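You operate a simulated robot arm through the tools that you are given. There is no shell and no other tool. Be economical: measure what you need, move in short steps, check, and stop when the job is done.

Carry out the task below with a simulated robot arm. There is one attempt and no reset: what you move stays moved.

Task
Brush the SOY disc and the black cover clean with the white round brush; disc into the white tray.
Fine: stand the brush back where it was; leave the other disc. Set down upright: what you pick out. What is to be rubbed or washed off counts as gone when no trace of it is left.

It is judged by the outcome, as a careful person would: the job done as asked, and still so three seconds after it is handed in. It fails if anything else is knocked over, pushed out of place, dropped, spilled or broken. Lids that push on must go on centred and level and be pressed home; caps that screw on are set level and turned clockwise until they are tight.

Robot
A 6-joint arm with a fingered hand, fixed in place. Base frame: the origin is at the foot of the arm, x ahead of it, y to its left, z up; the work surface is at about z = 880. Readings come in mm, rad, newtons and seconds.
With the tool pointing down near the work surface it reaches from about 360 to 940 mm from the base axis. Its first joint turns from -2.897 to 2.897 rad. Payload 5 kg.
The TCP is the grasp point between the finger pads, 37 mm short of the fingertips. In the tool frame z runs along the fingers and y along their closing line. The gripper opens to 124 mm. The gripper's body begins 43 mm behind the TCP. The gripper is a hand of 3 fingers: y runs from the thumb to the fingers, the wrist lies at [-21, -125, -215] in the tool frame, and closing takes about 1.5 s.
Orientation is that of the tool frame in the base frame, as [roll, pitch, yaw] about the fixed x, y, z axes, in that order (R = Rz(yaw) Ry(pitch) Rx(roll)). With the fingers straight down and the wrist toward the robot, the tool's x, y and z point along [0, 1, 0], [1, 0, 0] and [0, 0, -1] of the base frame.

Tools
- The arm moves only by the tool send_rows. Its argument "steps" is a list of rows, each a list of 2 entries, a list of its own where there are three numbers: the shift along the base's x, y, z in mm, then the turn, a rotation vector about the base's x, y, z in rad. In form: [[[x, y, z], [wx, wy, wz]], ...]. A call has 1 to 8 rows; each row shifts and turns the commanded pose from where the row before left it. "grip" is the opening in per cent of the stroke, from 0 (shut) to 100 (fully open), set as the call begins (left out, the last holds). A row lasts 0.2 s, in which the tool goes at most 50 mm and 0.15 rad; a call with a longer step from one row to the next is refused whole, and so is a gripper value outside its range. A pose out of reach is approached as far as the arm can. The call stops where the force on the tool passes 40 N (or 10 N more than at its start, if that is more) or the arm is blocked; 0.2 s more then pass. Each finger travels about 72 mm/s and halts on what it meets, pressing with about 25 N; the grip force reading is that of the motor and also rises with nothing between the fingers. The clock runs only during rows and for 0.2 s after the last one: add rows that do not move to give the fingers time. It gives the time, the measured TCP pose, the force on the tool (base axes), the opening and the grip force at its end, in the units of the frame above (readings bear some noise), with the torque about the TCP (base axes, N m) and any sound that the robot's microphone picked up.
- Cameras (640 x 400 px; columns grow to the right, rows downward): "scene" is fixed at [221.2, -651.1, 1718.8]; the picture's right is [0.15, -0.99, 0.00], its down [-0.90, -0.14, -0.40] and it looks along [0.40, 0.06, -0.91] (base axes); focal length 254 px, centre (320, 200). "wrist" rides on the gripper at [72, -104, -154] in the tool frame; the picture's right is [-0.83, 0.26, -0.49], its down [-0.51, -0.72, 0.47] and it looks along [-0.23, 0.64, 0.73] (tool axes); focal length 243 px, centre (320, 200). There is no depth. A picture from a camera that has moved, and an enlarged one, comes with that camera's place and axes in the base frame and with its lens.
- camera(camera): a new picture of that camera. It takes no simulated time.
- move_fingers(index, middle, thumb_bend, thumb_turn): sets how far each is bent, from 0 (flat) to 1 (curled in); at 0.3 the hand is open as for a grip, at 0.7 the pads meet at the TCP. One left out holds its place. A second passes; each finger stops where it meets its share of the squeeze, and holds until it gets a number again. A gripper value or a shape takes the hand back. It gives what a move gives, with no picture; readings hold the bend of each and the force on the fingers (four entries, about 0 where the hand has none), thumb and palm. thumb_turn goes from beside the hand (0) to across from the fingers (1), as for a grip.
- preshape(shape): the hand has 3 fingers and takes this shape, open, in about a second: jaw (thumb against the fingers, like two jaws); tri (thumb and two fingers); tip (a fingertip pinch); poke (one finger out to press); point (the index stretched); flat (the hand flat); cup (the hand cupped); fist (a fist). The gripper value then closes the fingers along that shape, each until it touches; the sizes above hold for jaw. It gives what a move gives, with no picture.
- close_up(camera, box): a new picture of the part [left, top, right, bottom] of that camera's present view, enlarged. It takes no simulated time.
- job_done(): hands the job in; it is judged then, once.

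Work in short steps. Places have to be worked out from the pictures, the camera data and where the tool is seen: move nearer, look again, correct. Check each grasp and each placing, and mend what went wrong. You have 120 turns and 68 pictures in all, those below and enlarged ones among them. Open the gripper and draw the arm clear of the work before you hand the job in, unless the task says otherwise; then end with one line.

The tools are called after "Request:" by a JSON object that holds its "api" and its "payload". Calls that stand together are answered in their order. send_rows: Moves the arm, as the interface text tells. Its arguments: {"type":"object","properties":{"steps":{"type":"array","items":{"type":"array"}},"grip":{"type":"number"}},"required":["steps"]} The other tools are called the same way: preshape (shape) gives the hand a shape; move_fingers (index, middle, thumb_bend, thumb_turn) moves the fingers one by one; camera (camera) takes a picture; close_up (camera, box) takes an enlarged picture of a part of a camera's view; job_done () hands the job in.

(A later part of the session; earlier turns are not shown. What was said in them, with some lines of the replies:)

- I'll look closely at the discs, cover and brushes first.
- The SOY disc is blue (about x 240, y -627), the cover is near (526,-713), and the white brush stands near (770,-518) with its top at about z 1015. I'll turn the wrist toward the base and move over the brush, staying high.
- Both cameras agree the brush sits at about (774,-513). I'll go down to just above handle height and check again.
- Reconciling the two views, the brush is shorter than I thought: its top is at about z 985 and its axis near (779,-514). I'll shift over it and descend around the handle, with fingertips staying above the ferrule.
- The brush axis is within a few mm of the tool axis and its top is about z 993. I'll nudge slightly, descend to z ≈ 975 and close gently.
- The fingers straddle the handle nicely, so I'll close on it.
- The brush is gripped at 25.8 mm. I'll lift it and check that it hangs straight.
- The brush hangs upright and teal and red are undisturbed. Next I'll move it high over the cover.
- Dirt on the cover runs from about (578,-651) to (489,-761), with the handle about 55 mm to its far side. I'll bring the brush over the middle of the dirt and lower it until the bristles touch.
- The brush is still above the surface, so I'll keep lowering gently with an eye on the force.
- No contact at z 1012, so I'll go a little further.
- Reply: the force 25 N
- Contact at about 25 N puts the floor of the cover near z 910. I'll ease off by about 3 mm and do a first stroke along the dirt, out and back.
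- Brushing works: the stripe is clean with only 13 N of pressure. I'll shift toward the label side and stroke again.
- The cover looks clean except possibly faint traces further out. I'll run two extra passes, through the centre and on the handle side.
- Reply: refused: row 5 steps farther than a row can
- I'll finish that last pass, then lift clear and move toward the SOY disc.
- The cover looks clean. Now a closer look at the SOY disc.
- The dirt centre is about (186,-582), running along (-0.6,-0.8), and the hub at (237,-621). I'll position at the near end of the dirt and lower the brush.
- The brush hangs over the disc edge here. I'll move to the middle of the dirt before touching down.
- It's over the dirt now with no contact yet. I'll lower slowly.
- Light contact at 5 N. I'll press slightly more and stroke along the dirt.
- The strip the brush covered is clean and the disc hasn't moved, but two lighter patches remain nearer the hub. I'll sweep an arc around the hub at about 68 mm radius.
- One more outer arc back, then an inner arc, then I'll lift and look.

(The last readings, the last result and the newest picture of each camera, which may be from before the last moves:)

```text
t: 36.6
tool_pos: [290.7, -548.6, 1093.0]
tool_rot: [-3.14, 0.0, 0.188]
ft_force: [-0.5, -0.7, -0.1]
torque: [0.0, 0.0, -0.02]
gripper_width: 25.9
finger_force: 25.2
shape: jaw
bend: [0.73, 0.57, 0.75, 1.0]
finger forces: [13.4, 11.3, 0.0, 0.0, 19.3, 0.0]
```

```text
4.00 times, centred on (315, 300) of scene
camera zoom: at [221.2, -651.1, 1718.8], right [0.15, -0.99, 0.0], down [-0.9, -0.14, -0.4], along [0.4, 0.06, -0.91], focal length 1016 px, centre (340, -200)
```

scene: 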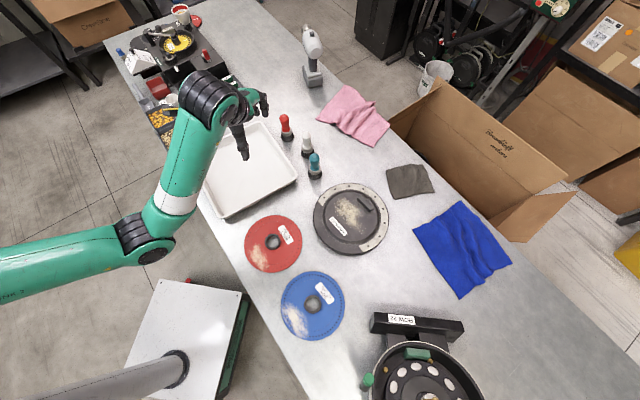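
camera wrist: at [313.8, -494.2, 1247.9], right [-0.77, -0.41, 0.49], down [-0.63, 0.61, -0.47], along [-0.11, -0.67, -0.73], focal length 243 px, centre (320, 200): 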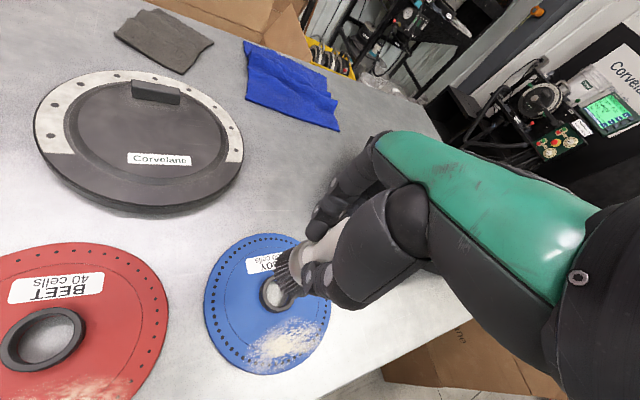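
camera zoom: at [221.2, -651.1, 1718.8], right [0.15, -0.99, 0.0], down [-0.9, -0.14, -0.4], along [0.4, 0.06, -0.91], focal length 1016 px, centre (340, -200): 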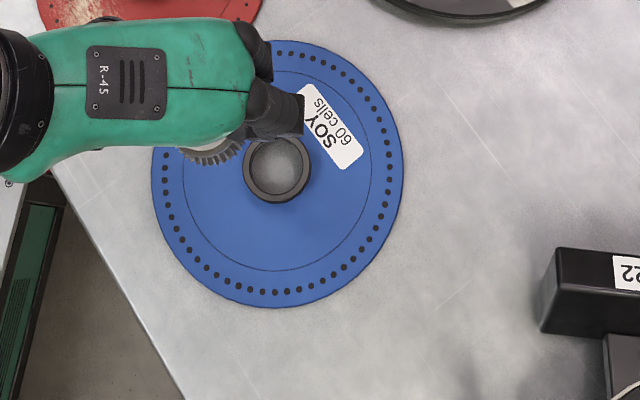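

The SOY disc is clean, but the last arc nudged it about 45 mm toward the red disc. I'll check the gap in the next picture on the way to returning the brush.

Request:
{"api": "send_rows", "payload": {"steps": [[[40, 3, 15], [0, 0, 0.07]], [[44, 3, 15], [0, 0, 0.07]], [[44, 3, 15], [0, 0, 0.07]], [[44, 3, 0], [0, 0, 0.07]], [[44, 3, 0], [0, 0, 0.07]], [[44, 3, 0], [0, 0, 0.07]], [[44, 3, 0], [0, 0, 0.07]], [[44, 3, 0], [0, 0, 0.07]]]}}

Request:
{"api": "send_rows", "payload": {"steps": [[[44, 3, 0], [0, 0, 0.07]], [[44, 3, 0], [0, 0, 0.07]], [[40, 5, 0], [0, 0, 0.07]], [[15, 5, -10], [0, 0, 0.018]], [[0, 0, 0], [0, 0, 0]]]}}

Request:
{"api": "close_up", "payload": {"camera": "scene", "box": [230, 200, 370, 340]}}

Request:
{"api": "close_up", "payload": {"camera": "scene", "box": [240, 70, 360, 190]}}

```text
t: 38.4
tool_pos: [641.2, -525.8, 1138.2]
tool_rot: [-3.141, 0.0, 0.748]
ft_force: [-0.1, -0.1, -1.6]
torque: [0.01, -0.03, -0.01]
gripper_width: 25.9
finger_force: 24.9
shape: jaw
bend: [0.73, 0.57, 0.75, 1.0]
finger forces: [13.2, 11.3, 0.0, 0.0, 18.8, 0.0]
```

```text
t: 39.6
tool_pos: [783.0, -510.4, 1127.6]
tool_rot: [-3.14, 0.0, 0.978]
ft_force: [1.0, -0.5, -1.6]
torque: [0.03, 0.01, -0.02]
gripper_width: 26.0
finger_force: 24.6
shape: jaw
bend: [0.73, 0.57, 0.75, 1.0]
finger forces: [13.0, 11.3, 0.0, 0.0, 18.7, 0.1]
```

```text
2.86 times, centred on (300, 270) of scene
camera zoom: at [221.2, -651.1, 1718.8], right [0.15, -0.99, 0.0], down [-0.9, -0.14, -0.4], along [0.4, 0.06, -0.91], focal length 726 px, centre (377, 0)
```

zoom: 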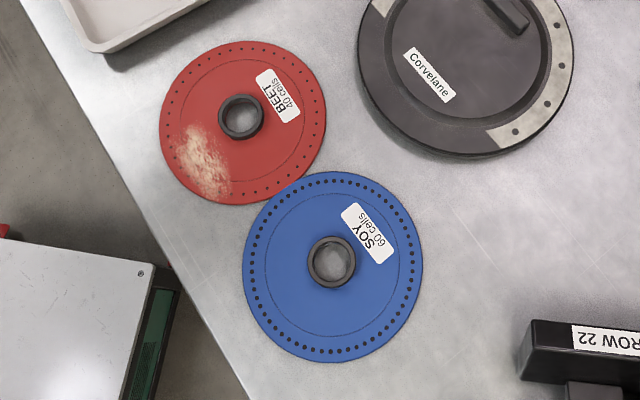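

```text
3.33 times, centred on (300, 130) of scene
camera zoom: at [221.2, -651.1, 1718.8], right [0.15, -0.99, 0.0], down [-0.9, -0.14, -0.4], along [0.4, 0.06, -0.91], focal length 846 px, centre (387, 433)
```

zoom: 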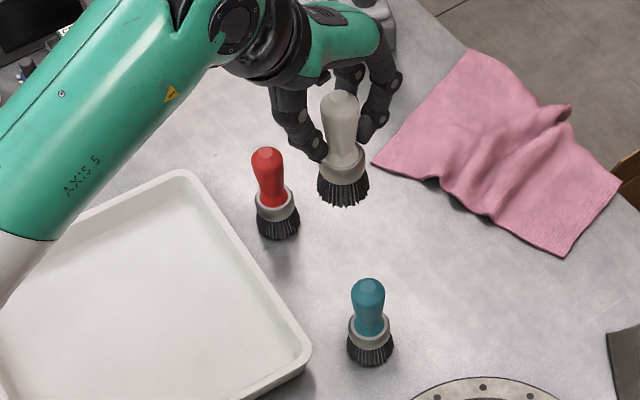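

The red disc hasn't moved; the blue one is just beside it. Now I'll lower the white brush over its old spot.

Request:
{"api": "send_rows", "payload": {"steps": [[[0, 1, -40], [0, 0, 0]], [[0, 0, -40], [0, 0, 0]], [[0, 0, -40], [0, 0, 0]], [[0, 0, -20], [0, 0, 0]], [[0, 0, -4], [0, 0, 0]], [[0, 0, 0], [0, 0, 0]]]}}

Request:
{"api": "close_up", "payload": {"camera": "scene", "box": [260, 90, 360, 160]}}

```text
t: 41.0
tool_pos: [782.4, -507.5, 984.2]
tool_rot: [-3.142, 0.0, 0.976]
ft_force: [0.7, -0.3, -1.1]
torque: [0.02, -0.01, -0.01]
gripper_width: 25.7
finger_force: 25.2
shape: jaw
bend: [0.73, 0.57, 0.75, 1.0]
finger forces: [13.0, 11.1, 0.1, 0.1, 18.6, 0.0]
```

```text
5.71 times, centred on (310, 125) of scene
camera zoom: at [221.2, -651.1, 1718.8], right [0.15, -0.99, 0.0], down [-0.9, -0.14, -0.4], along [0.4, 0.06, -0.91], focal length 1451 px, centre (377, 629)
```

zoom: 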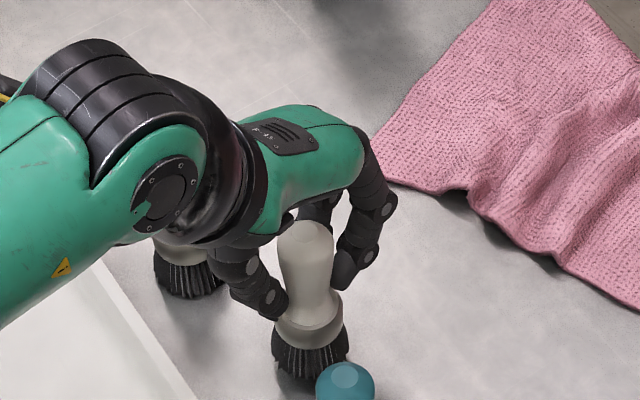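

About 4 mm of correction is needed in x and y. I'll shift, then lower to contact.

Request:
{"api": "send_rows", "payload": {"steps": [[[-4, 4, -2], [0, 0, 0]], [[0, 0, -2], [0, 0, 0]], [[0, 0, -2], [0, 0, 0]], [[0, 0, -1], [0, 0, 0]], [[0, 0, 0], [0, 0, 0]]]}}

```text
t: 42.2
tool_pos: [778.8, -504.5, 978.1]
tool_rot: [3.141, 0.001, 0.975]
ft_force: [-0.6, 0.5, -0.8]
torque: [0.0, -0.03, 0.04]
gripper_width: 25.8
finger_force: 25.1
shape: jaw
bend: [0.73, 0.57, 0.75, 1.0]
finger forces: [12.9, 11.1, 0.0, 0.0, 18.6, 0.0]
```

Not touching yet, so down in 1 mm steps.

Request:
{"api": "send_rows", "payload": {"steps": [[[0, 0, -1], [0, 0, 0]], [[0, 0, -1], [0, 0, 0]], [[0, 0, -1], [0, 0, 0]], [[0, 0, 0], [0, 0, 0]]]}}

Request:
{"api": "close_up", "payload": {"camera": "scene", "box": [260, 90, 360, 160]}}

```text
t: 43.2
tool_pos: [779.8, -504.2, 975.4]
tool_rot: [-3.141, 0.002, 0.977]
ft_force: [-0.8, 0.4, -0.5]
torque: [0.03, 0.0, 0.03]
gripper_width: 25.7
finger_force: 25.2
shape: jaw
bend: [0.73, 0.57, 0.75, 1.0]
finger forces: [12.8, 11.3, 0.1, 0.0, 18.5, 0.0]
```

```text
5.71 times, centred on (310, 125) of scene
camera zoom: at [221.2, -651.1, 1718.8], right [0.15, -0.99, 0.0], down [-0.9, -0.14, -0.4], along [0.4, 0.06, -0.91], focal length 1451 px, centre (377, 629)
```

zoom: 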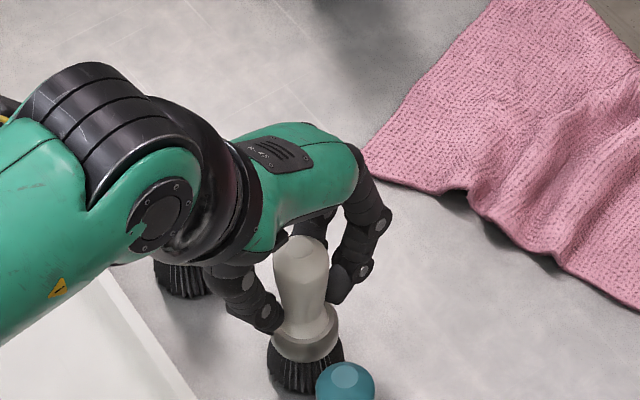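

It's right over the original spot. A few more tiny steps until contact.

Request:
{"api": "send_rows", "payload": {"steps": [[[0, 0, -1], [0, 0, 0]], [[0, 0, -1], [0, 0, 0]], [[0, 0, -1], [0, 0, 0]], [[0, 0, 0], [0, 0, 0]]]}}

```text
t: 44.2
tool_pos: [779.0, -505.0, 972.3]
tool_rot: [3.139, 0.001, 0.975]
ft_force: [-0.6, 2.0, 2.1]
torque: [0.01, -0.03, -0.05]
gripper_width: 25.8
finger_force: 25.0
shape: jaw
bend: [0.73, 0.57, 0.75, 1.0]
finger forces: [13.3, 11.3, 0.0, 0.0, 19.6, 0.0]
```

Touching now (about 2–3 N). I'll open the hand and check.

Request:
{"api": "send_rows", "payload": {"steps": [[[0, 0, -0.5], [0, 0, 0]], [[0, 0, 0], [0, 0, 0]], [[0, 0, 0], [0, 0, 0]], [[0, 0, 0], [0, 0, 0]], [[0, 0, 0], [0, 0, 0]], [[0, 0, 0], [0, 0, 0]], [[0, 0, 0], [0, 0, 0]], [[0, 0, 0], [0, 0, 0]]], "grip": 100}}

Request:
{"api": "close_up", "payload": {"camera": "scene", "box": [260, 90, 360, 160]}}

```text
t: 46.0
tool_pos: [778.5, -504.6, 971.9]
tool_rot: [3.141, -0.001, 0.976]
ft_force: [-0.9, -0.3, 0.8]
torque: [-0.02, 0.03, 0.0]
gripper_width: 123.5
finger_force: 0.0
shape: jaw
bend: [0.3, 0.3, 0.3, 0.98]
finger forces: [0.1, 0.0, 0.0, 0.1, 0.0, 0.1]
```

```text
5.71 times, centred on (310, 125) of scene
camera zoom: at [221.2, -651.1, 1718.8], right [0.15, -0.99, 0.0], down [-0.9, -0.14, -0.4], along [0.4, 0.06, -0.91], focal length 1451 px, centre (377, 629)
```

zoom: 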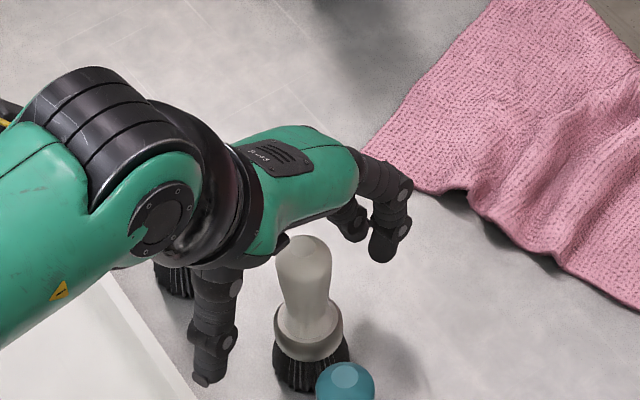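

The brush stands upright within a few mm of its old spot. I'll lift straight up and travel back to the SOY disc hub at about (272,-596).

Request:
{"api": "send_rows", "payload": {"steps": [[[0, 0, 35], [0, 0, 0]], [[0, 0, 45], [0, 0, 0]], [[0, 0, 45], [0, 0, 0]], [[-42, -7, 20], [0, 0, -0.046]], [[-42, -8, 0], [0, 0, -0.046]], [[-42, -8, 0], [0, 0, -0.046]], [[-42, -8, 0], [0, 0, -0.046]], [[-42, -8, 0], [0, 0, -0.046]]]}}

Request:
{"api": "send_rows", "payload": {"steps": [[[-42, -8, 0], [0, 0, -0.046]], [[-42, -8, 0], [0, 0, -0.046]], [[-42, -7, 0], [0, 0, -0.046]], [[-42, -7, 0], [0, 0, -0.046]], [[-42, -7, 0], [0, 0, -0.046]], [[-42, -7, -20], [0, 0, -0.046]], [[-44, -7, -20], [0, 0, -0.041]], [[0, 0, 0], [0, 0, 0]]]}}

Request:
{"api": "camera", "payload": {"camera": "wrist"}}

Request:
{"api": "camera", "payload": {"camera": "scene"}}

```text
t: 47.8
tool_pos: [568.8, -547.5, 1115.5]
tool_rot: [3.14, 0.001, 0.747]
ft_force: [0.1, -0.4, 0.5]
torque: [-0.01, 0.01, 0.03]
gripper_width: 123.6
finger_force: 0.1
shape: jaw
bend: [0.3, 0.3, 0.3, 0.98]
finger forces: [0.0, 0.0, 0.0, 0.0, 0.1, 0.0]
```

```text
t: 49.6
tool_pos: [272.5, -594.2, 1077.7]
tool_rot: [3.14, 0.0, 0.43]
ft_force: [0.9, 0.7, -1.0]
torque: [-0.02, 0.02, -0.02]
gripper_width: 123.7
finger_force: 0.1
shape: jaw
bend: [0.3, 0.3, 0.3, 0.98]
finger forces: [0.0, 0.0, 0.0, 0.0, 0.0, 0.0]
```

```text
25 pictures are left
camera wrist: at [293.5, -469.2, 1230.7], right [-0.65, -0.58, 0.49], down [-0.76, 0.45, -0.47], along [0.06, -0.68, -0.73], focal length 243 px, centre (320, 200)
```

wrist: 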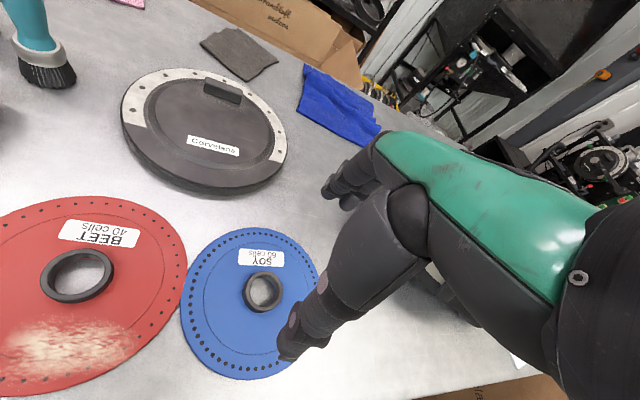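

```text
24 pictures are left
```

scene: 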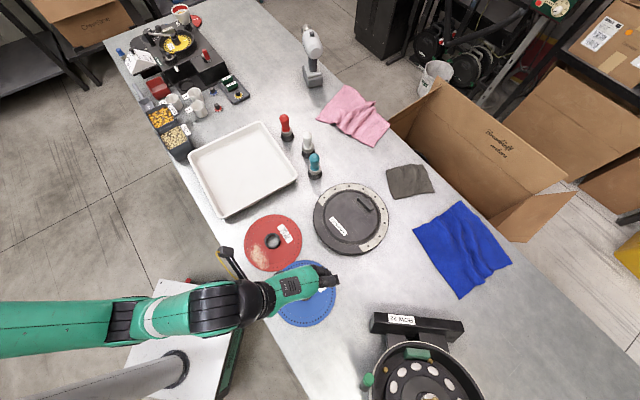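

The wrist view puts the hub at about (270,-594), right under the tool. I'll descend to just above it.

Request:
{"api": "send_rows", "payload": {"steps": [[[-2, 0, -40], [0, 0, 0]], [[0, 0, -40], [0, 0, 0]], [[0, 0, -35], [0, 0, 0]], [[0, 0, -15], [0, 0, 0]], [[0, 0, 0], [0, 0, 0]]]}}

Request:
{"api": "send_rows", "payload": {"steps": [[[0, 0, 0], [0, 0, 0]], [[0, 0, 0], [0, 0, 0]], [[0, 0, 0], [0, 0, 0]], [[0, 0, 0], [0, 0, 0]]], "grip": 65}}

Request:
{"api": "close_up", "payload": {"camera": "wrist", "box": [180, 150, 420, 380]}}

Request:
{"api": "close_up", "payload": {"camera": "scene", "box": [250, 240, 350, 340]}}

```text
t: 50.8
tool_pos: [269.8, -595.8, 947.6]
tool_rot: [3.142, -0.001, 0.429]
ft_force: [0.3, 0.2, 1.6]
torque: [0.02, 0.0, -0.02]
gripper_width: 123.8
finger_force: 0.0
shape: jaw
bend: [0.3, 0.3, 0.3, 0.98]
finger forces: [0.1, 0.0, 0.0, 0.0, 0.0, 0.1]
```

```text
t: 51.8
tool_pos: [271.4, -595.6, 947.4]
tool_rot: [3.141, 0.0, 0.428]
ft_force: [0.1, -0.7, -0.1]
torque: [-0.02, 0.04, 0.0]
gripper_width: 80.7
finger_force: 0.1
shape: jaw
bend: [0.28, 0.39, 0.62, 1.0]
finger forces: [0.0, 0.1, 0.1, 0.0, 0.0, 0.0]
```

```text
1.74 times, centred on (300, 265) of wrist
camera zoom: at [291.8, -470.6, 1100.8], right [-0.65, -0.58, 0.49], down [-0.76, 0.45, -0.47], along [0.06, -0.68, -0.73], focal length 422 px, centre (355, 87)
```

zoom: 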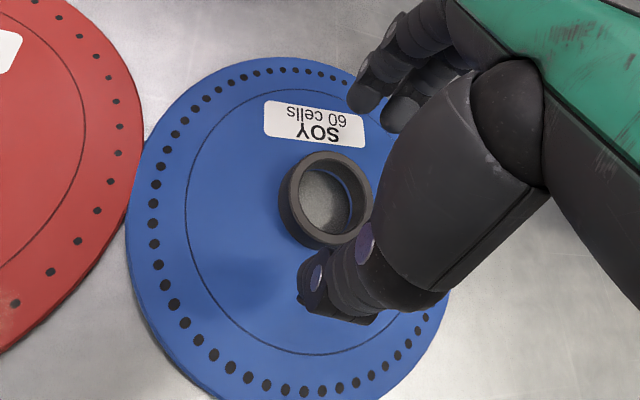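

```text
4.00 times, centred on (300, 290) of scene
camera zoom: at [221.2, -651.1, 1718.8], right [0.15, -0.99, 0.0], down [-0.9, -0.14, -0.4], along [0.4, 0.06, -0.91], focal length 1016 px, centre (400, -160)
```

zoom: 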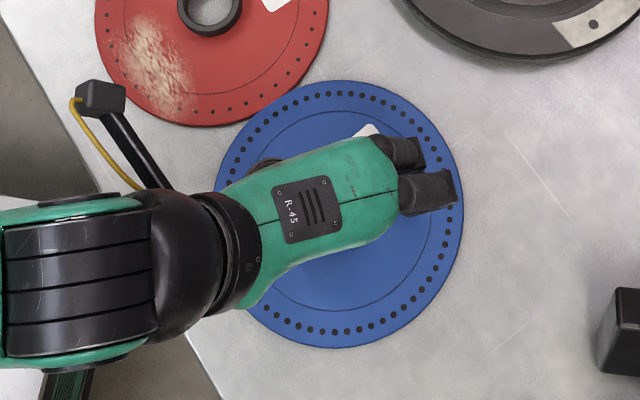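

The hub is centred under the hand and stands about 15–20 mm proud. I'll descend carefully beside it.

Request:
{"api": "send_rows", "payload": {"steps": [[[0, 1, -5], [0, 0, 0]], [[0, 1, -5], [0, 0, 0]], [[0, 0, -4], [0, 0, 0]], [[0, 0, -3], [0, 0, 0]], [[0, 0, 0], [0, 0, 0]]]}}

Request:
{"api": "close_up", "payload": {"camera": "wrist", "box": [180, 150, 420, 380]}}

```text
t: 53.0
tool_pos: [271.0, -593.7, 930.0]
tool_rot: [-3.141, 0.0, 0.429]
ft_force: [-0.6, -0.6, -0.5]
torque: [0.04, 0.0, 0.0]
gripper_width: 81.3
finger_force: 0.1
shape: jaw
bend: [0.28, 0.39, 0.62, 1.0]
finger forces: [0.1, 0.0, 0.0, 0.1, 0.0, 0.0]
```

```text
1.74 times, centred on (300, 265) of wrist
camera zoom: at [292.0, -467.9, 1083.7], right [-0.65, -0.58, 0.49], down [-0.76, 0.45, -0.47], along [0.06, -0.68, -0.73], focal length 422 px, centre (355, 87)
```

zoom: 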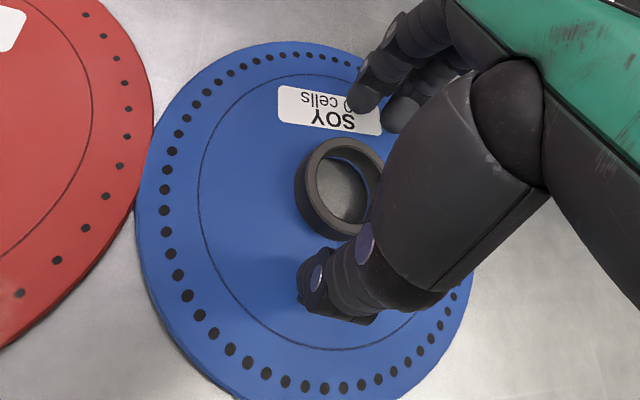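

The tips should be about 6 mm above the disc, astride the hub. I'll close on it.

Request:
{"api": "send_rows", "payload": {"steps": [[[0, 0, -2], [0, 0, 0]], [[0, 0, 0], [0, 0, 0]], [[0, 0, 0], [0, 0, 0]], [[0, 0, 0], [0, 0, 0]], [[0, 0, 0], [0, 0, 0]], [[0, 0, 0], [0, 0, 0]], [[0, 0, 0], [0, 0, 0]], [[0, 0, 0], [0, 0, 0]]], "grip": 10}}

Request:
{"api": "close_up", "payload": {"camera": "wrist", "box": [180, 150, 420, 380]}}

```text
t: 54.8
tool_pos: [269.3, -592.9, 927.3]
tool_rot: [3.141, 0.0, 0.428]
ft_force: [0.3, -0.4, 0.8]
torque: [0.01, -0.01, -0.02]
gripper_width: 42.1
finger_force: 25.5
shape: jaw
bend: [0.74, 0.53, 0.73, 1.0]
finger forces: [14.4, 6.5, 0.0, 0.0, 22.2, 0.0]
```

```text
1.74 times, centred on (300, 265) of wrist
camera zoom: at [291.7, -467.6, 1081.2], right [-0.65, -0.58, 0.49], down [-0.76, 0.45, -0.47], along [0.06, -0.68, -0.73], focal length 422 px, centre (355, 87)
```

zoom: 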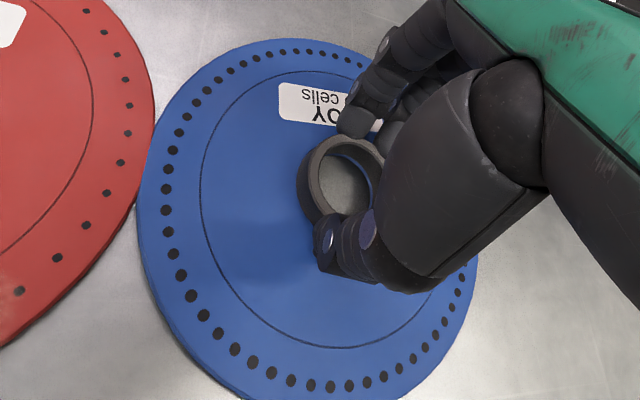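

The hub is gripped (42 mm, 25 N, all fingers loaded). I'll lift slowly and check.

Request:
{"api": "send_rows", "payload": {"steps": [[[0, 0, 5], [0, 0, 0]], [[0, 0, 10], [0, 0, 0]], [[0, 0, 15], [0, 0, 0]], [[0, 0, 0], [0, 0, 0]]]}}

Request:
{"api": "camera", "payload": {"camera": "wrist"}}

Request:
{"api": "close_up", "payload": {"camera": "scene", "box": [220, 200, 380, 350]}}

```text
t: 55.8
tool_pos: [272.0, -594.0, 958.5]
tool_rot: [-3.141, 0.001, 0.43]
ft_force: [-0.5, 0.1, -1.6]
torque: [-0.01, 0.01, 0.0]
gripper_width: 42.0
finger_force: 25.0
shape: jaw
bend: [0.74, 0.53, 0.73, 1.0]
finger forces: [14.4, 6.5, 0.0, 0.0, 22.2, 0.0]
```

```text
19 pictures are left
camera wrist: at [292.2, -468.5, 1110.9], right [-0.65, -0.58, 0.49], down [-0.76, 0.45, -0.47], along [0.06, -0.68, -0.73], focal length 243 px, centre (320, 200)
```

wrist: 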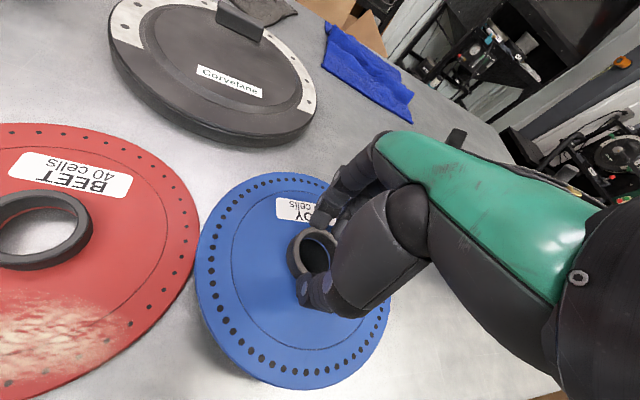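

```text
2.67 times, centred on (300, 275) of scene
camera zoom: at [221.2, -651.1, 1718.8], right [0.15, -0.99, 0.0], down [-0.9, -0.14, -0.4], along [0.4, 0.06, -0.91], focal length 677 px, centre (373, 0)
```

zoom: 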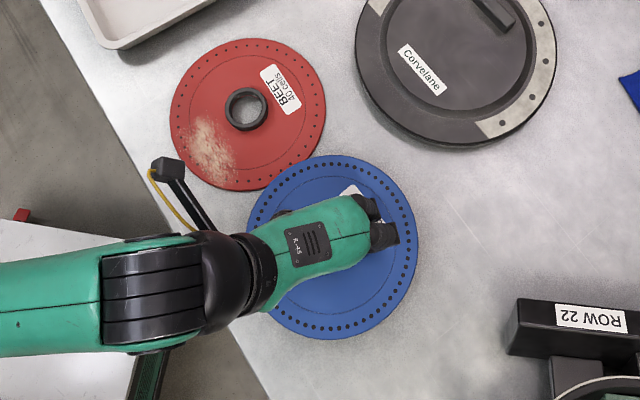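

The disc is lifted and level, and the red disc is unmoved. I'll raise it and carry it to the tray centre, about (665,-293).

Request:
{"api": "send_rows", "payload": {"steps": [[[0, 0, 40], [0, 0, 0]], [[0, 0, 40], [0, 0, 0]], [[33, 25, 0], [0, 0, 0.06]], [[33, 25, 0], [0, 0, 0.06]], [[33, 25, 0], [0, 0, 0.06]], [[33, 25, 0], [0, 0, 0.06]], [[33, 25, 0], [0, 0, 0.06]], [[33, 25, 0], [0, 0, 0.06]]]}}

Request:
{"api": "send_rows", "payload": {"steps": [[[33, 25, 0], [0, 0, 0.06]], [[33, 25, 0], [0, 0, 0.06]], [[33, 25, 0], [0, 0, 0.06]], [[33, 25, 0], [0, 0, 0.06]], [[33, 25, 0], [0, 0, 0.06]], [[30, 26, 0], [0, 0, 0.06]], [[0, 0, 0], [0, 0, 0]]]}}

Request:
{"api": "camera", "payload": {"camera": "scene"}}

Request:
{"api": "camera", "payload": {"camera": "wrist"}}

```text
t: 57.6
tool_pos: [469.8, -444.1, 1037.9]
tool_rot: [3.141, -0.001, 0.789]
ft_force: [-0.3, 0.0, -1.5]
torque: [0.04, 0.0, 0.02]
gripper_width: 42.1
finger_force: 24.4
shape: jaw
bend: [0.74, 0.53, 0.73, 1.0]
finger forces: [14.6, 6.8, 0.0, 0.0, 22.0, 0.1]
```

```text
t: 59.2
tool_pos: [664.0, -294.0, 1037.1]
tool_rot: [-3.141, -0.001, 1.15]
ft_force: [-0.3, 0.2, -2.0]
torque: [0.01, -0.02, -0.02]
gripper_width: 41.8
finger_force: 25.1
shape: jaw
bend: [0.74, 0.53, 0.73, 1.0]
finger forces: [14.6, 7.0, 0.0, 0.0, 22.0, 0.0]
```

```text
17 pictures are left
```

scene: 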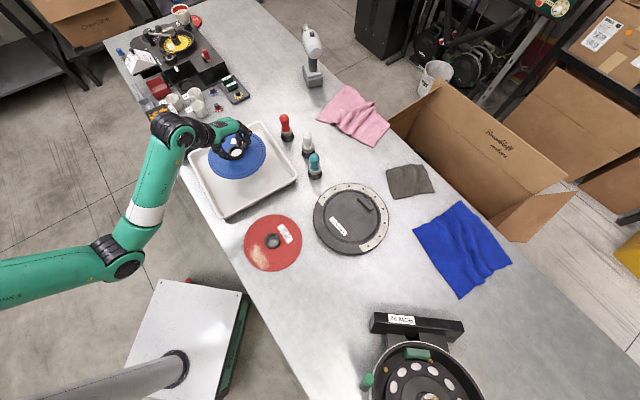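

```text
16 pictures are left
camera wrist: at [596.3, -184.4, 1189.6], right [-0.1, -0.86, 0.49], down [-0.87, -0.17, -0.47], along [0.49, -0.47, -0.73], focal length 243 px, centre (320, 200)
```

wrist: 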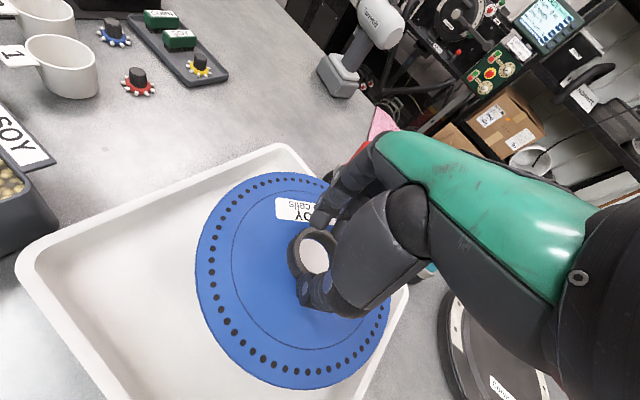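

The disc is centred over the tray. I'll lower it gradually, watching force.

Request:
{"api": "send_rows", "payload": {"steps": [[[0, 0, -35], [0, 0, 0]], [[0, 0, -30], [0, 0, 0]], [[0, 0, -20], [0, 0, 0]], [[0, 0, -8], [0, 0, 0]], [[0, 0, -3], [0, 0, 0]], [[0, 0, -2], [0, 0, 0]], [[0, 0, 0], [0, 0, 0]]]}}

Request:
{"api": "camera", "payload": {"camera": "wrist"}}

```text
t: 60.8
tool_pos: [663.9, -290.8, 939.8]
tool_rot: [-3.141, -0.001, 1.15]
ft_force: [0.4, 0.5, -1.3]
torque: [-0.01, 0.01, 0.01]
gripper_width: 41.9
finger_force: 25.3
shape: jaw
bend: [0.74, 0.53, 0.73, 1.0]
finger forces: [14.5, 6.9, 0.0, 0.0, 21.9, 0.1]
```

```text
15 pictures are left
camera wrist: at [596.9, -183.2, 1092.9], right [-0.1, -0.86, 0.49], down [-0.87, -0.17, -0.47], along [0.49, -0.47, -0.73], focal length 243 px, centre (320, 200)
```

wrist: 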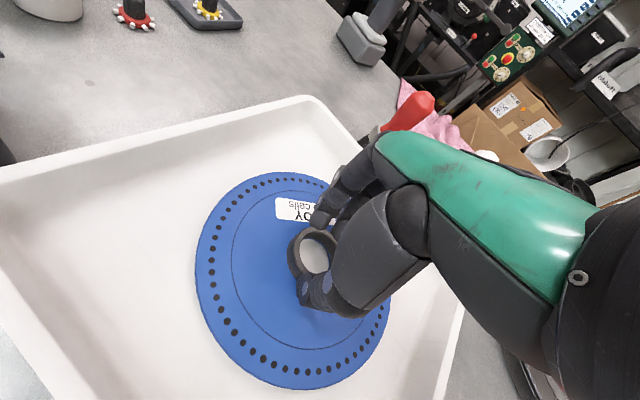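

The disc is inside the tray walls with good clearance. Lowering in small steps to contact.

Request:
{"api": "send_rows", "payload": {"steps": [[[0, 0, -2], [0, 0, 0]], [[0, 0, -2], [0, 0, 0]], [[0, 0, -2], [0, 0, 0]], [[0, 0, -1], [0, 0, 0]], [[0, 0, 0], [0, 0, 0]]]}}

```text
t: 62.0
tool_pos: [663.8, -293.0, 933.0]
tool_rot: [-3.142, 0.0, 1.15]
ft_force: [-0.6, -0.4, -0.3]
torque: [-0.01, -0.05, -0.02]
gripper_width: 41.8
finger_force: 25.2
shape: jaw
bend: [0.74, 0.53, 0.73, 1.0]
finger forces: [14.7, 7.0, 0.0, 0.0, 22.1, 0.0]
```

Possibly starting to take weight; a little further.

Request:
{"api": "send_rows", "payload": {"steps": [[[0, 0, -1], [0, 0, 0]], [[0, 0, -1], [0, 0, 0]], [[0, 0, -1], [0, 0, 0]], [[0, 0, 0], [0, 0, 0]]]}}

```text
t: 63.0
tool_pos: [664.2, -292.8, 931.9]
tool_rot: [3.138, 0.001, 1.148]
ft_force: [-1.6, 2.7, 18.1]
torque: [0.07, 0.07, 0.0]
gripper_width: 42.4
finger_force: 24.9
shape: jaw
bend: [0.74, 0.53, 0.73, 1.0]
finger forces: [16.1, 7.5, 0.1, 0.0, 26.6, 0.0]
```

The disc is on the tray floor (18 N). I'll relieve 2 mm and release.

Request:
{"api": "send_rows", "payload": {"steps": [[[0, 0, 2], [0, 0, 0]], [[0, 0, 0], [0, 0, 0]]]}}

Request:
{"api": "send_rows", "payload": {"steps": [[[0, 0, 0], [0, 0, 0]], [[0, 0, 0], [0, 0, 0]], [[0, 0, 0], [0, 0, 0]], [[0, 0, 0], [0, 0, 0]], [[0, 0, 0], [0, 0, 0]], [[0, 0, 0], [0, 0, 0]]], "grip": 80}}

Request:
{"api": "send_rows", "payload": {"steps": [[[0, 0, 20], [0, 0, 0]], [[0, 0, 40], [0, 0, 0]], [[0, 0, 45], [0, 0, 0]], [[-20, 20, 40], [0, 0, 0]], [[-35, 20, 25], [0, 0, 0]], [[-40, 25, 10], [0, 0, 0]], [[-40, 25, 0], [0, 0, 0]], [[0, 0, 0], [0, 0, 0]]]}}

Request:
{"api": "camera", "payload": {"camera": "scene"}}

Request:
{"api": "close_up", "payload": {"camera": "scene", "box": [300, 170, 400, 260]}}

Request:
{"api": "close_up", "payload": {"camera": "scene", "box": [180, 100, 340, 220]}}

```text
t: 63.6
tool_pos: [662.1, -292.8, 932.3]
tool_rot: [-3.142, 0.002, 1.148]
ft_force: [3.4, -0.2, 8.9]
torque: [-0.05, -0.13, -0.03]
gripper_width: 42.5
finger_force: 25.2
shape: jaw
bend: [0.74, 0.53, 0.73, 1.0]
finger forces: [17.5, 8.1, 0.1, 0.0, 23.8, 0.0]
```

```text
t: 65.0
tool_pos: [664.3, -293.0, 932.5]
tool_rot: [-3.139, 0.0, 1.148]
ft_force: [0.3, 0.0, 0.2]
torque: [-0.01, -0.04, -0.02]
gripper_width: 98.9
finger_force: 0.1
shape: jaw
bend: [0.26, 0.34, 0.5, 0.99]
finger forces: [0.0, 0.1, 0.0, 0.0, 0.0, 0.0]
```

```text
t: 66.8
tool_pos: [528.2, -201.8, 1109.3]
tool_rot: [3.141, 0.0, 1.147]
ft_force: [0.5, 0.0, 0.8]
torque: [0.01, -0.01, -0.04]
gripper_width: 98.7
finger_force: 0.0
shape: jaw
bend: [0.26, 0.34, 0.5, 0.99]
finger forces: [0.0, 0.0, 0.0, 0.1, 0.1, 0.0]
```

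```text
14 pictures are left
```

scene: 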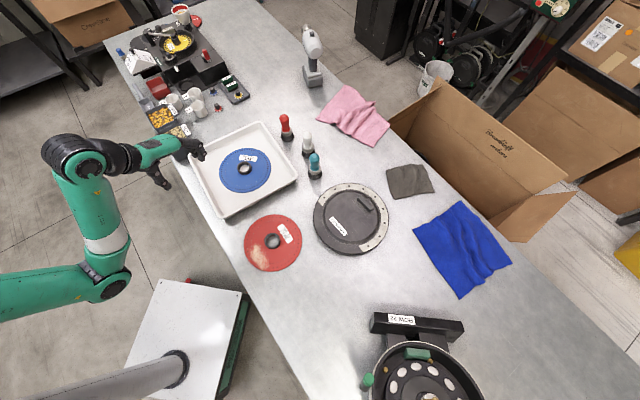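

```text
4.44 times, centred on (350, 215) of scene
camera zoom: at [221.2, -651.1, 1718.8], right [0.15, -0.99, 0.0], down [-0.9, -0.14, -0.4], along [0.4, 0.06, -0.91], focal length 1128 px, centre (187, 133)
```

zoom: 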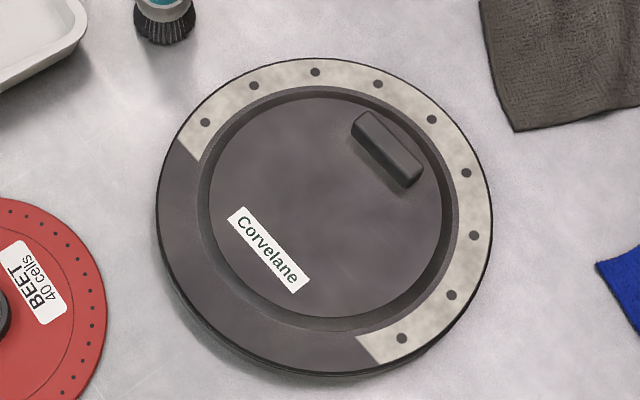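

```text
3.33 times, centred on (260, 160) of scene
camera zoom: at [221.2, -651.1, 1718.8], right [0.15, -0.99, 0.0], down [-0.9, -0.14, -0.4], along [0.4, 0.06, -0.91], focal length 846 px, centre (520, 333)
```

zoom: 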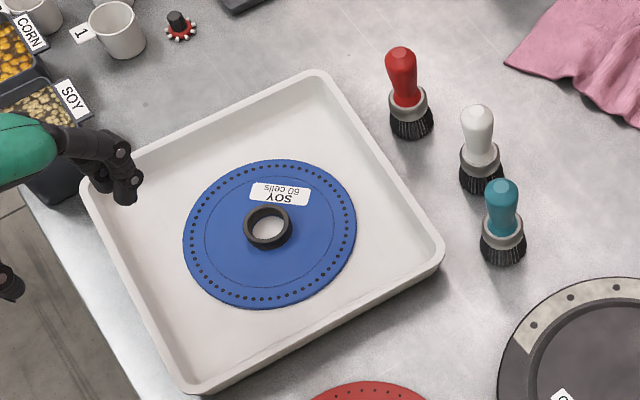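

All looks right. To be sure no trace remains, I'll take a nearer wrist view of the cover, staying high.

Request:
{"api": "send_rows", "payload": {"steps": [[[-8, -40, 5], [0, 0, -0.06]], [[-8, -40, 5], [0, 0, -0.06]], [[-8, -40, 5], [0, 0, -0.06]], [[-8, -40, 5], [0, 0, -0.06]], [[-8, -45, 5], [0, 0, -0.06]], [[-8, -45, 5], [0, 0, -0.06]], [[-8, -45, 0], [0, 0, -0.06]], [[0, 0, 0], [0, 0, 0]]], "grip": 100}}

Request:
{"api": "camera", "payload": {"camera": "wrist"}}

Request:
{"api": "close_up", "payload": {"camera": "scene", "box": [215, 140, 275, 200]}}

```text
t: 68.6
tool_pos: [470.8, -496.9, 1141.9]
tool_rot: [-3.141, 0.0, 0.726]
ft_force: [-0.3, -0.4, 0.3]
torque: [0.01, 0.0, 0.0]
gripper_width: 123.6
finger_force: 0.1
shape: jaw
bend: [0.3, 0.3, 0.3, 0.98]
finger forces: [0.0, 0.0, 0.0, 0.0, 0.0, 0.0]
```

```text
11 pictures are left
camera wrist: at [454.1, -370.6, 1295.0], right [-0.45, -0.75, 0.49], down [-0.86, 0.2, -0.47], along [0.25, -0.63, -0.73], focal length 243 px, centre (320, 200)
```

wrist: 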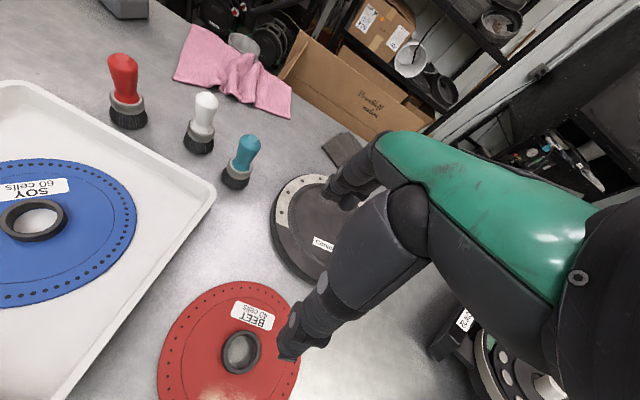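

```text
6.67 times, centred on (245, 170) of scene
camera zoom: at [221.2, -651.1, 1718.8], right [0.15, -0.99, 0.0], down [-0.9, -0.14, -0.4], along [0.4, 0.06, -0.91], focal length 1693 px, centre (820, 400)
```

zoom: 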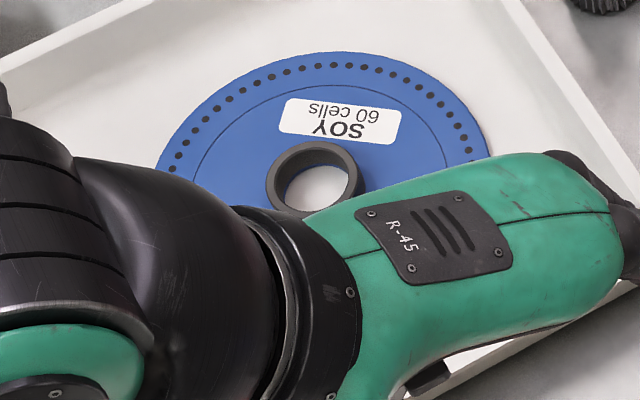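

The thumb hides the cover. I'll shift sideways for a clear view.

Request:
{"api": "send_rows", "payload": {"steps": [[[-20, -38, 0], [0, 0, 0]], [[-20, -38, 0], [0, 0, 0]], [[-20, -38, 0], [0, 0, 0]], [[-20, -30, 0], [0, 0, 0]], [[0, 0, 0], [0, 0, 0]]]}}

Request:
{"api": "close_up", "payload": {"camera": "wrist", "box": [90, 100, 330, 280]}}

Request:
{"api": "close_up", "payload": {"camera": "scene", "box": [210, 130, 280, 200]}}

```text
t: 69.8
tool_pos: [392.0, -641.8, 1141.7]
tool_rot: [3.141, 0.0, 0.73]
ft_force: [0.8, -0.5, 0.5]
torque: [0.01, -0.01, -0.01]
gripper_width: 123.9
finger_force: 0.0
shape: jaw
bend: [0.3, 0.3, 0.3, 0.98]
finger forces: [0.1, 0.0, 0.0, 0.1, 0.1, 0.0]
```

```text
2.22 times, centred on (210, 190) of wrist
camera zoom: at [375.0, -514.6, 1295.1], right [-0.44, -0.75, 0.49], down [-0.86, 0.2, -0.47], along [0.25, -0.63, -0.73], focal length 539 px, centre (564, 222)
```

zoom: 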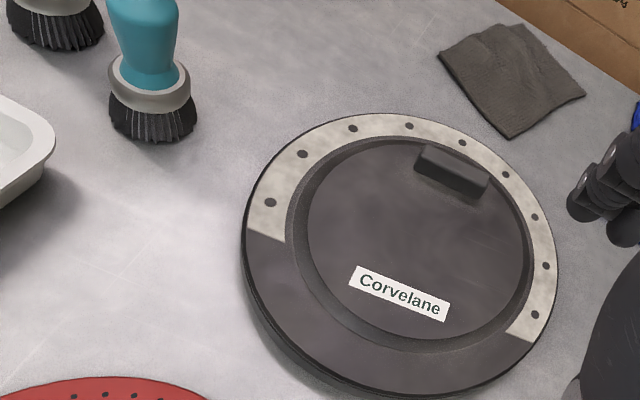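

```text
5.71 times, centred on (245, 165) of scene
camera zoom: at [221.2, -651.1, 1718.8], right [0.15, -0.99, 0.0], down [-0.9, -0.14, -0.4], along [0.4, 0.06, -0.91], focal length 1451 px, centre (749, 400)
```

zoom: 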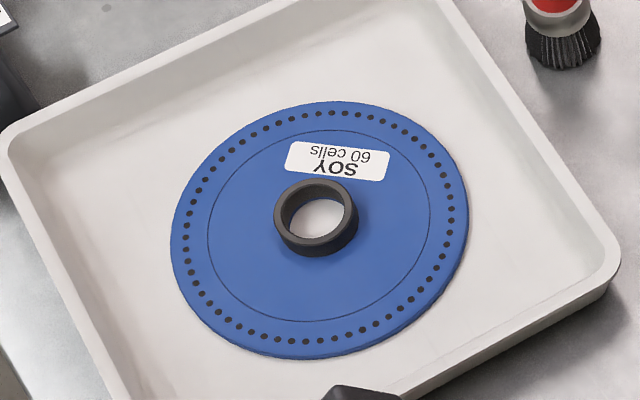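

Both are spotless. I'll raise the arm clear before handing in.

Request:
{"api": "send_rows", "payload": {"steps": [[[-10, 30, 35], [0, 0, 0]], [[-10, 30, 35], [0, 0, 0]], [[-10, 30, 35], [0, 0, 0]], [[0, 0, 0], [0, 0, 0]]]}}

Request:
{"api": "job_done", "payload": {}}

```text
t: 70.8
tool_pos: [373.9, -570.4, 1229.6]
tool_rot: [3.139, 0.0, 0.728]
ft_force: [0.0, 0.1, -0.3]
torque: [0.03, 0.0, -0.02]
gripper_width: 123.9
finger_force: 0.0
shape: jaw
bend: [0.3, 0.3, 0.3, 0.98]
finger forces: [0.0, 0.0, 0.0, 0.0, 0.0, 0.1]
out of reach, approached as far as the arm can: row 3
```

```text
The job is handed in.
```

The SOY disc and the black cover are brushed clean, the disc lies flat in the white tray, the white brush stands upright within about 4 mm of where it was, and the BEET disc was not moved.
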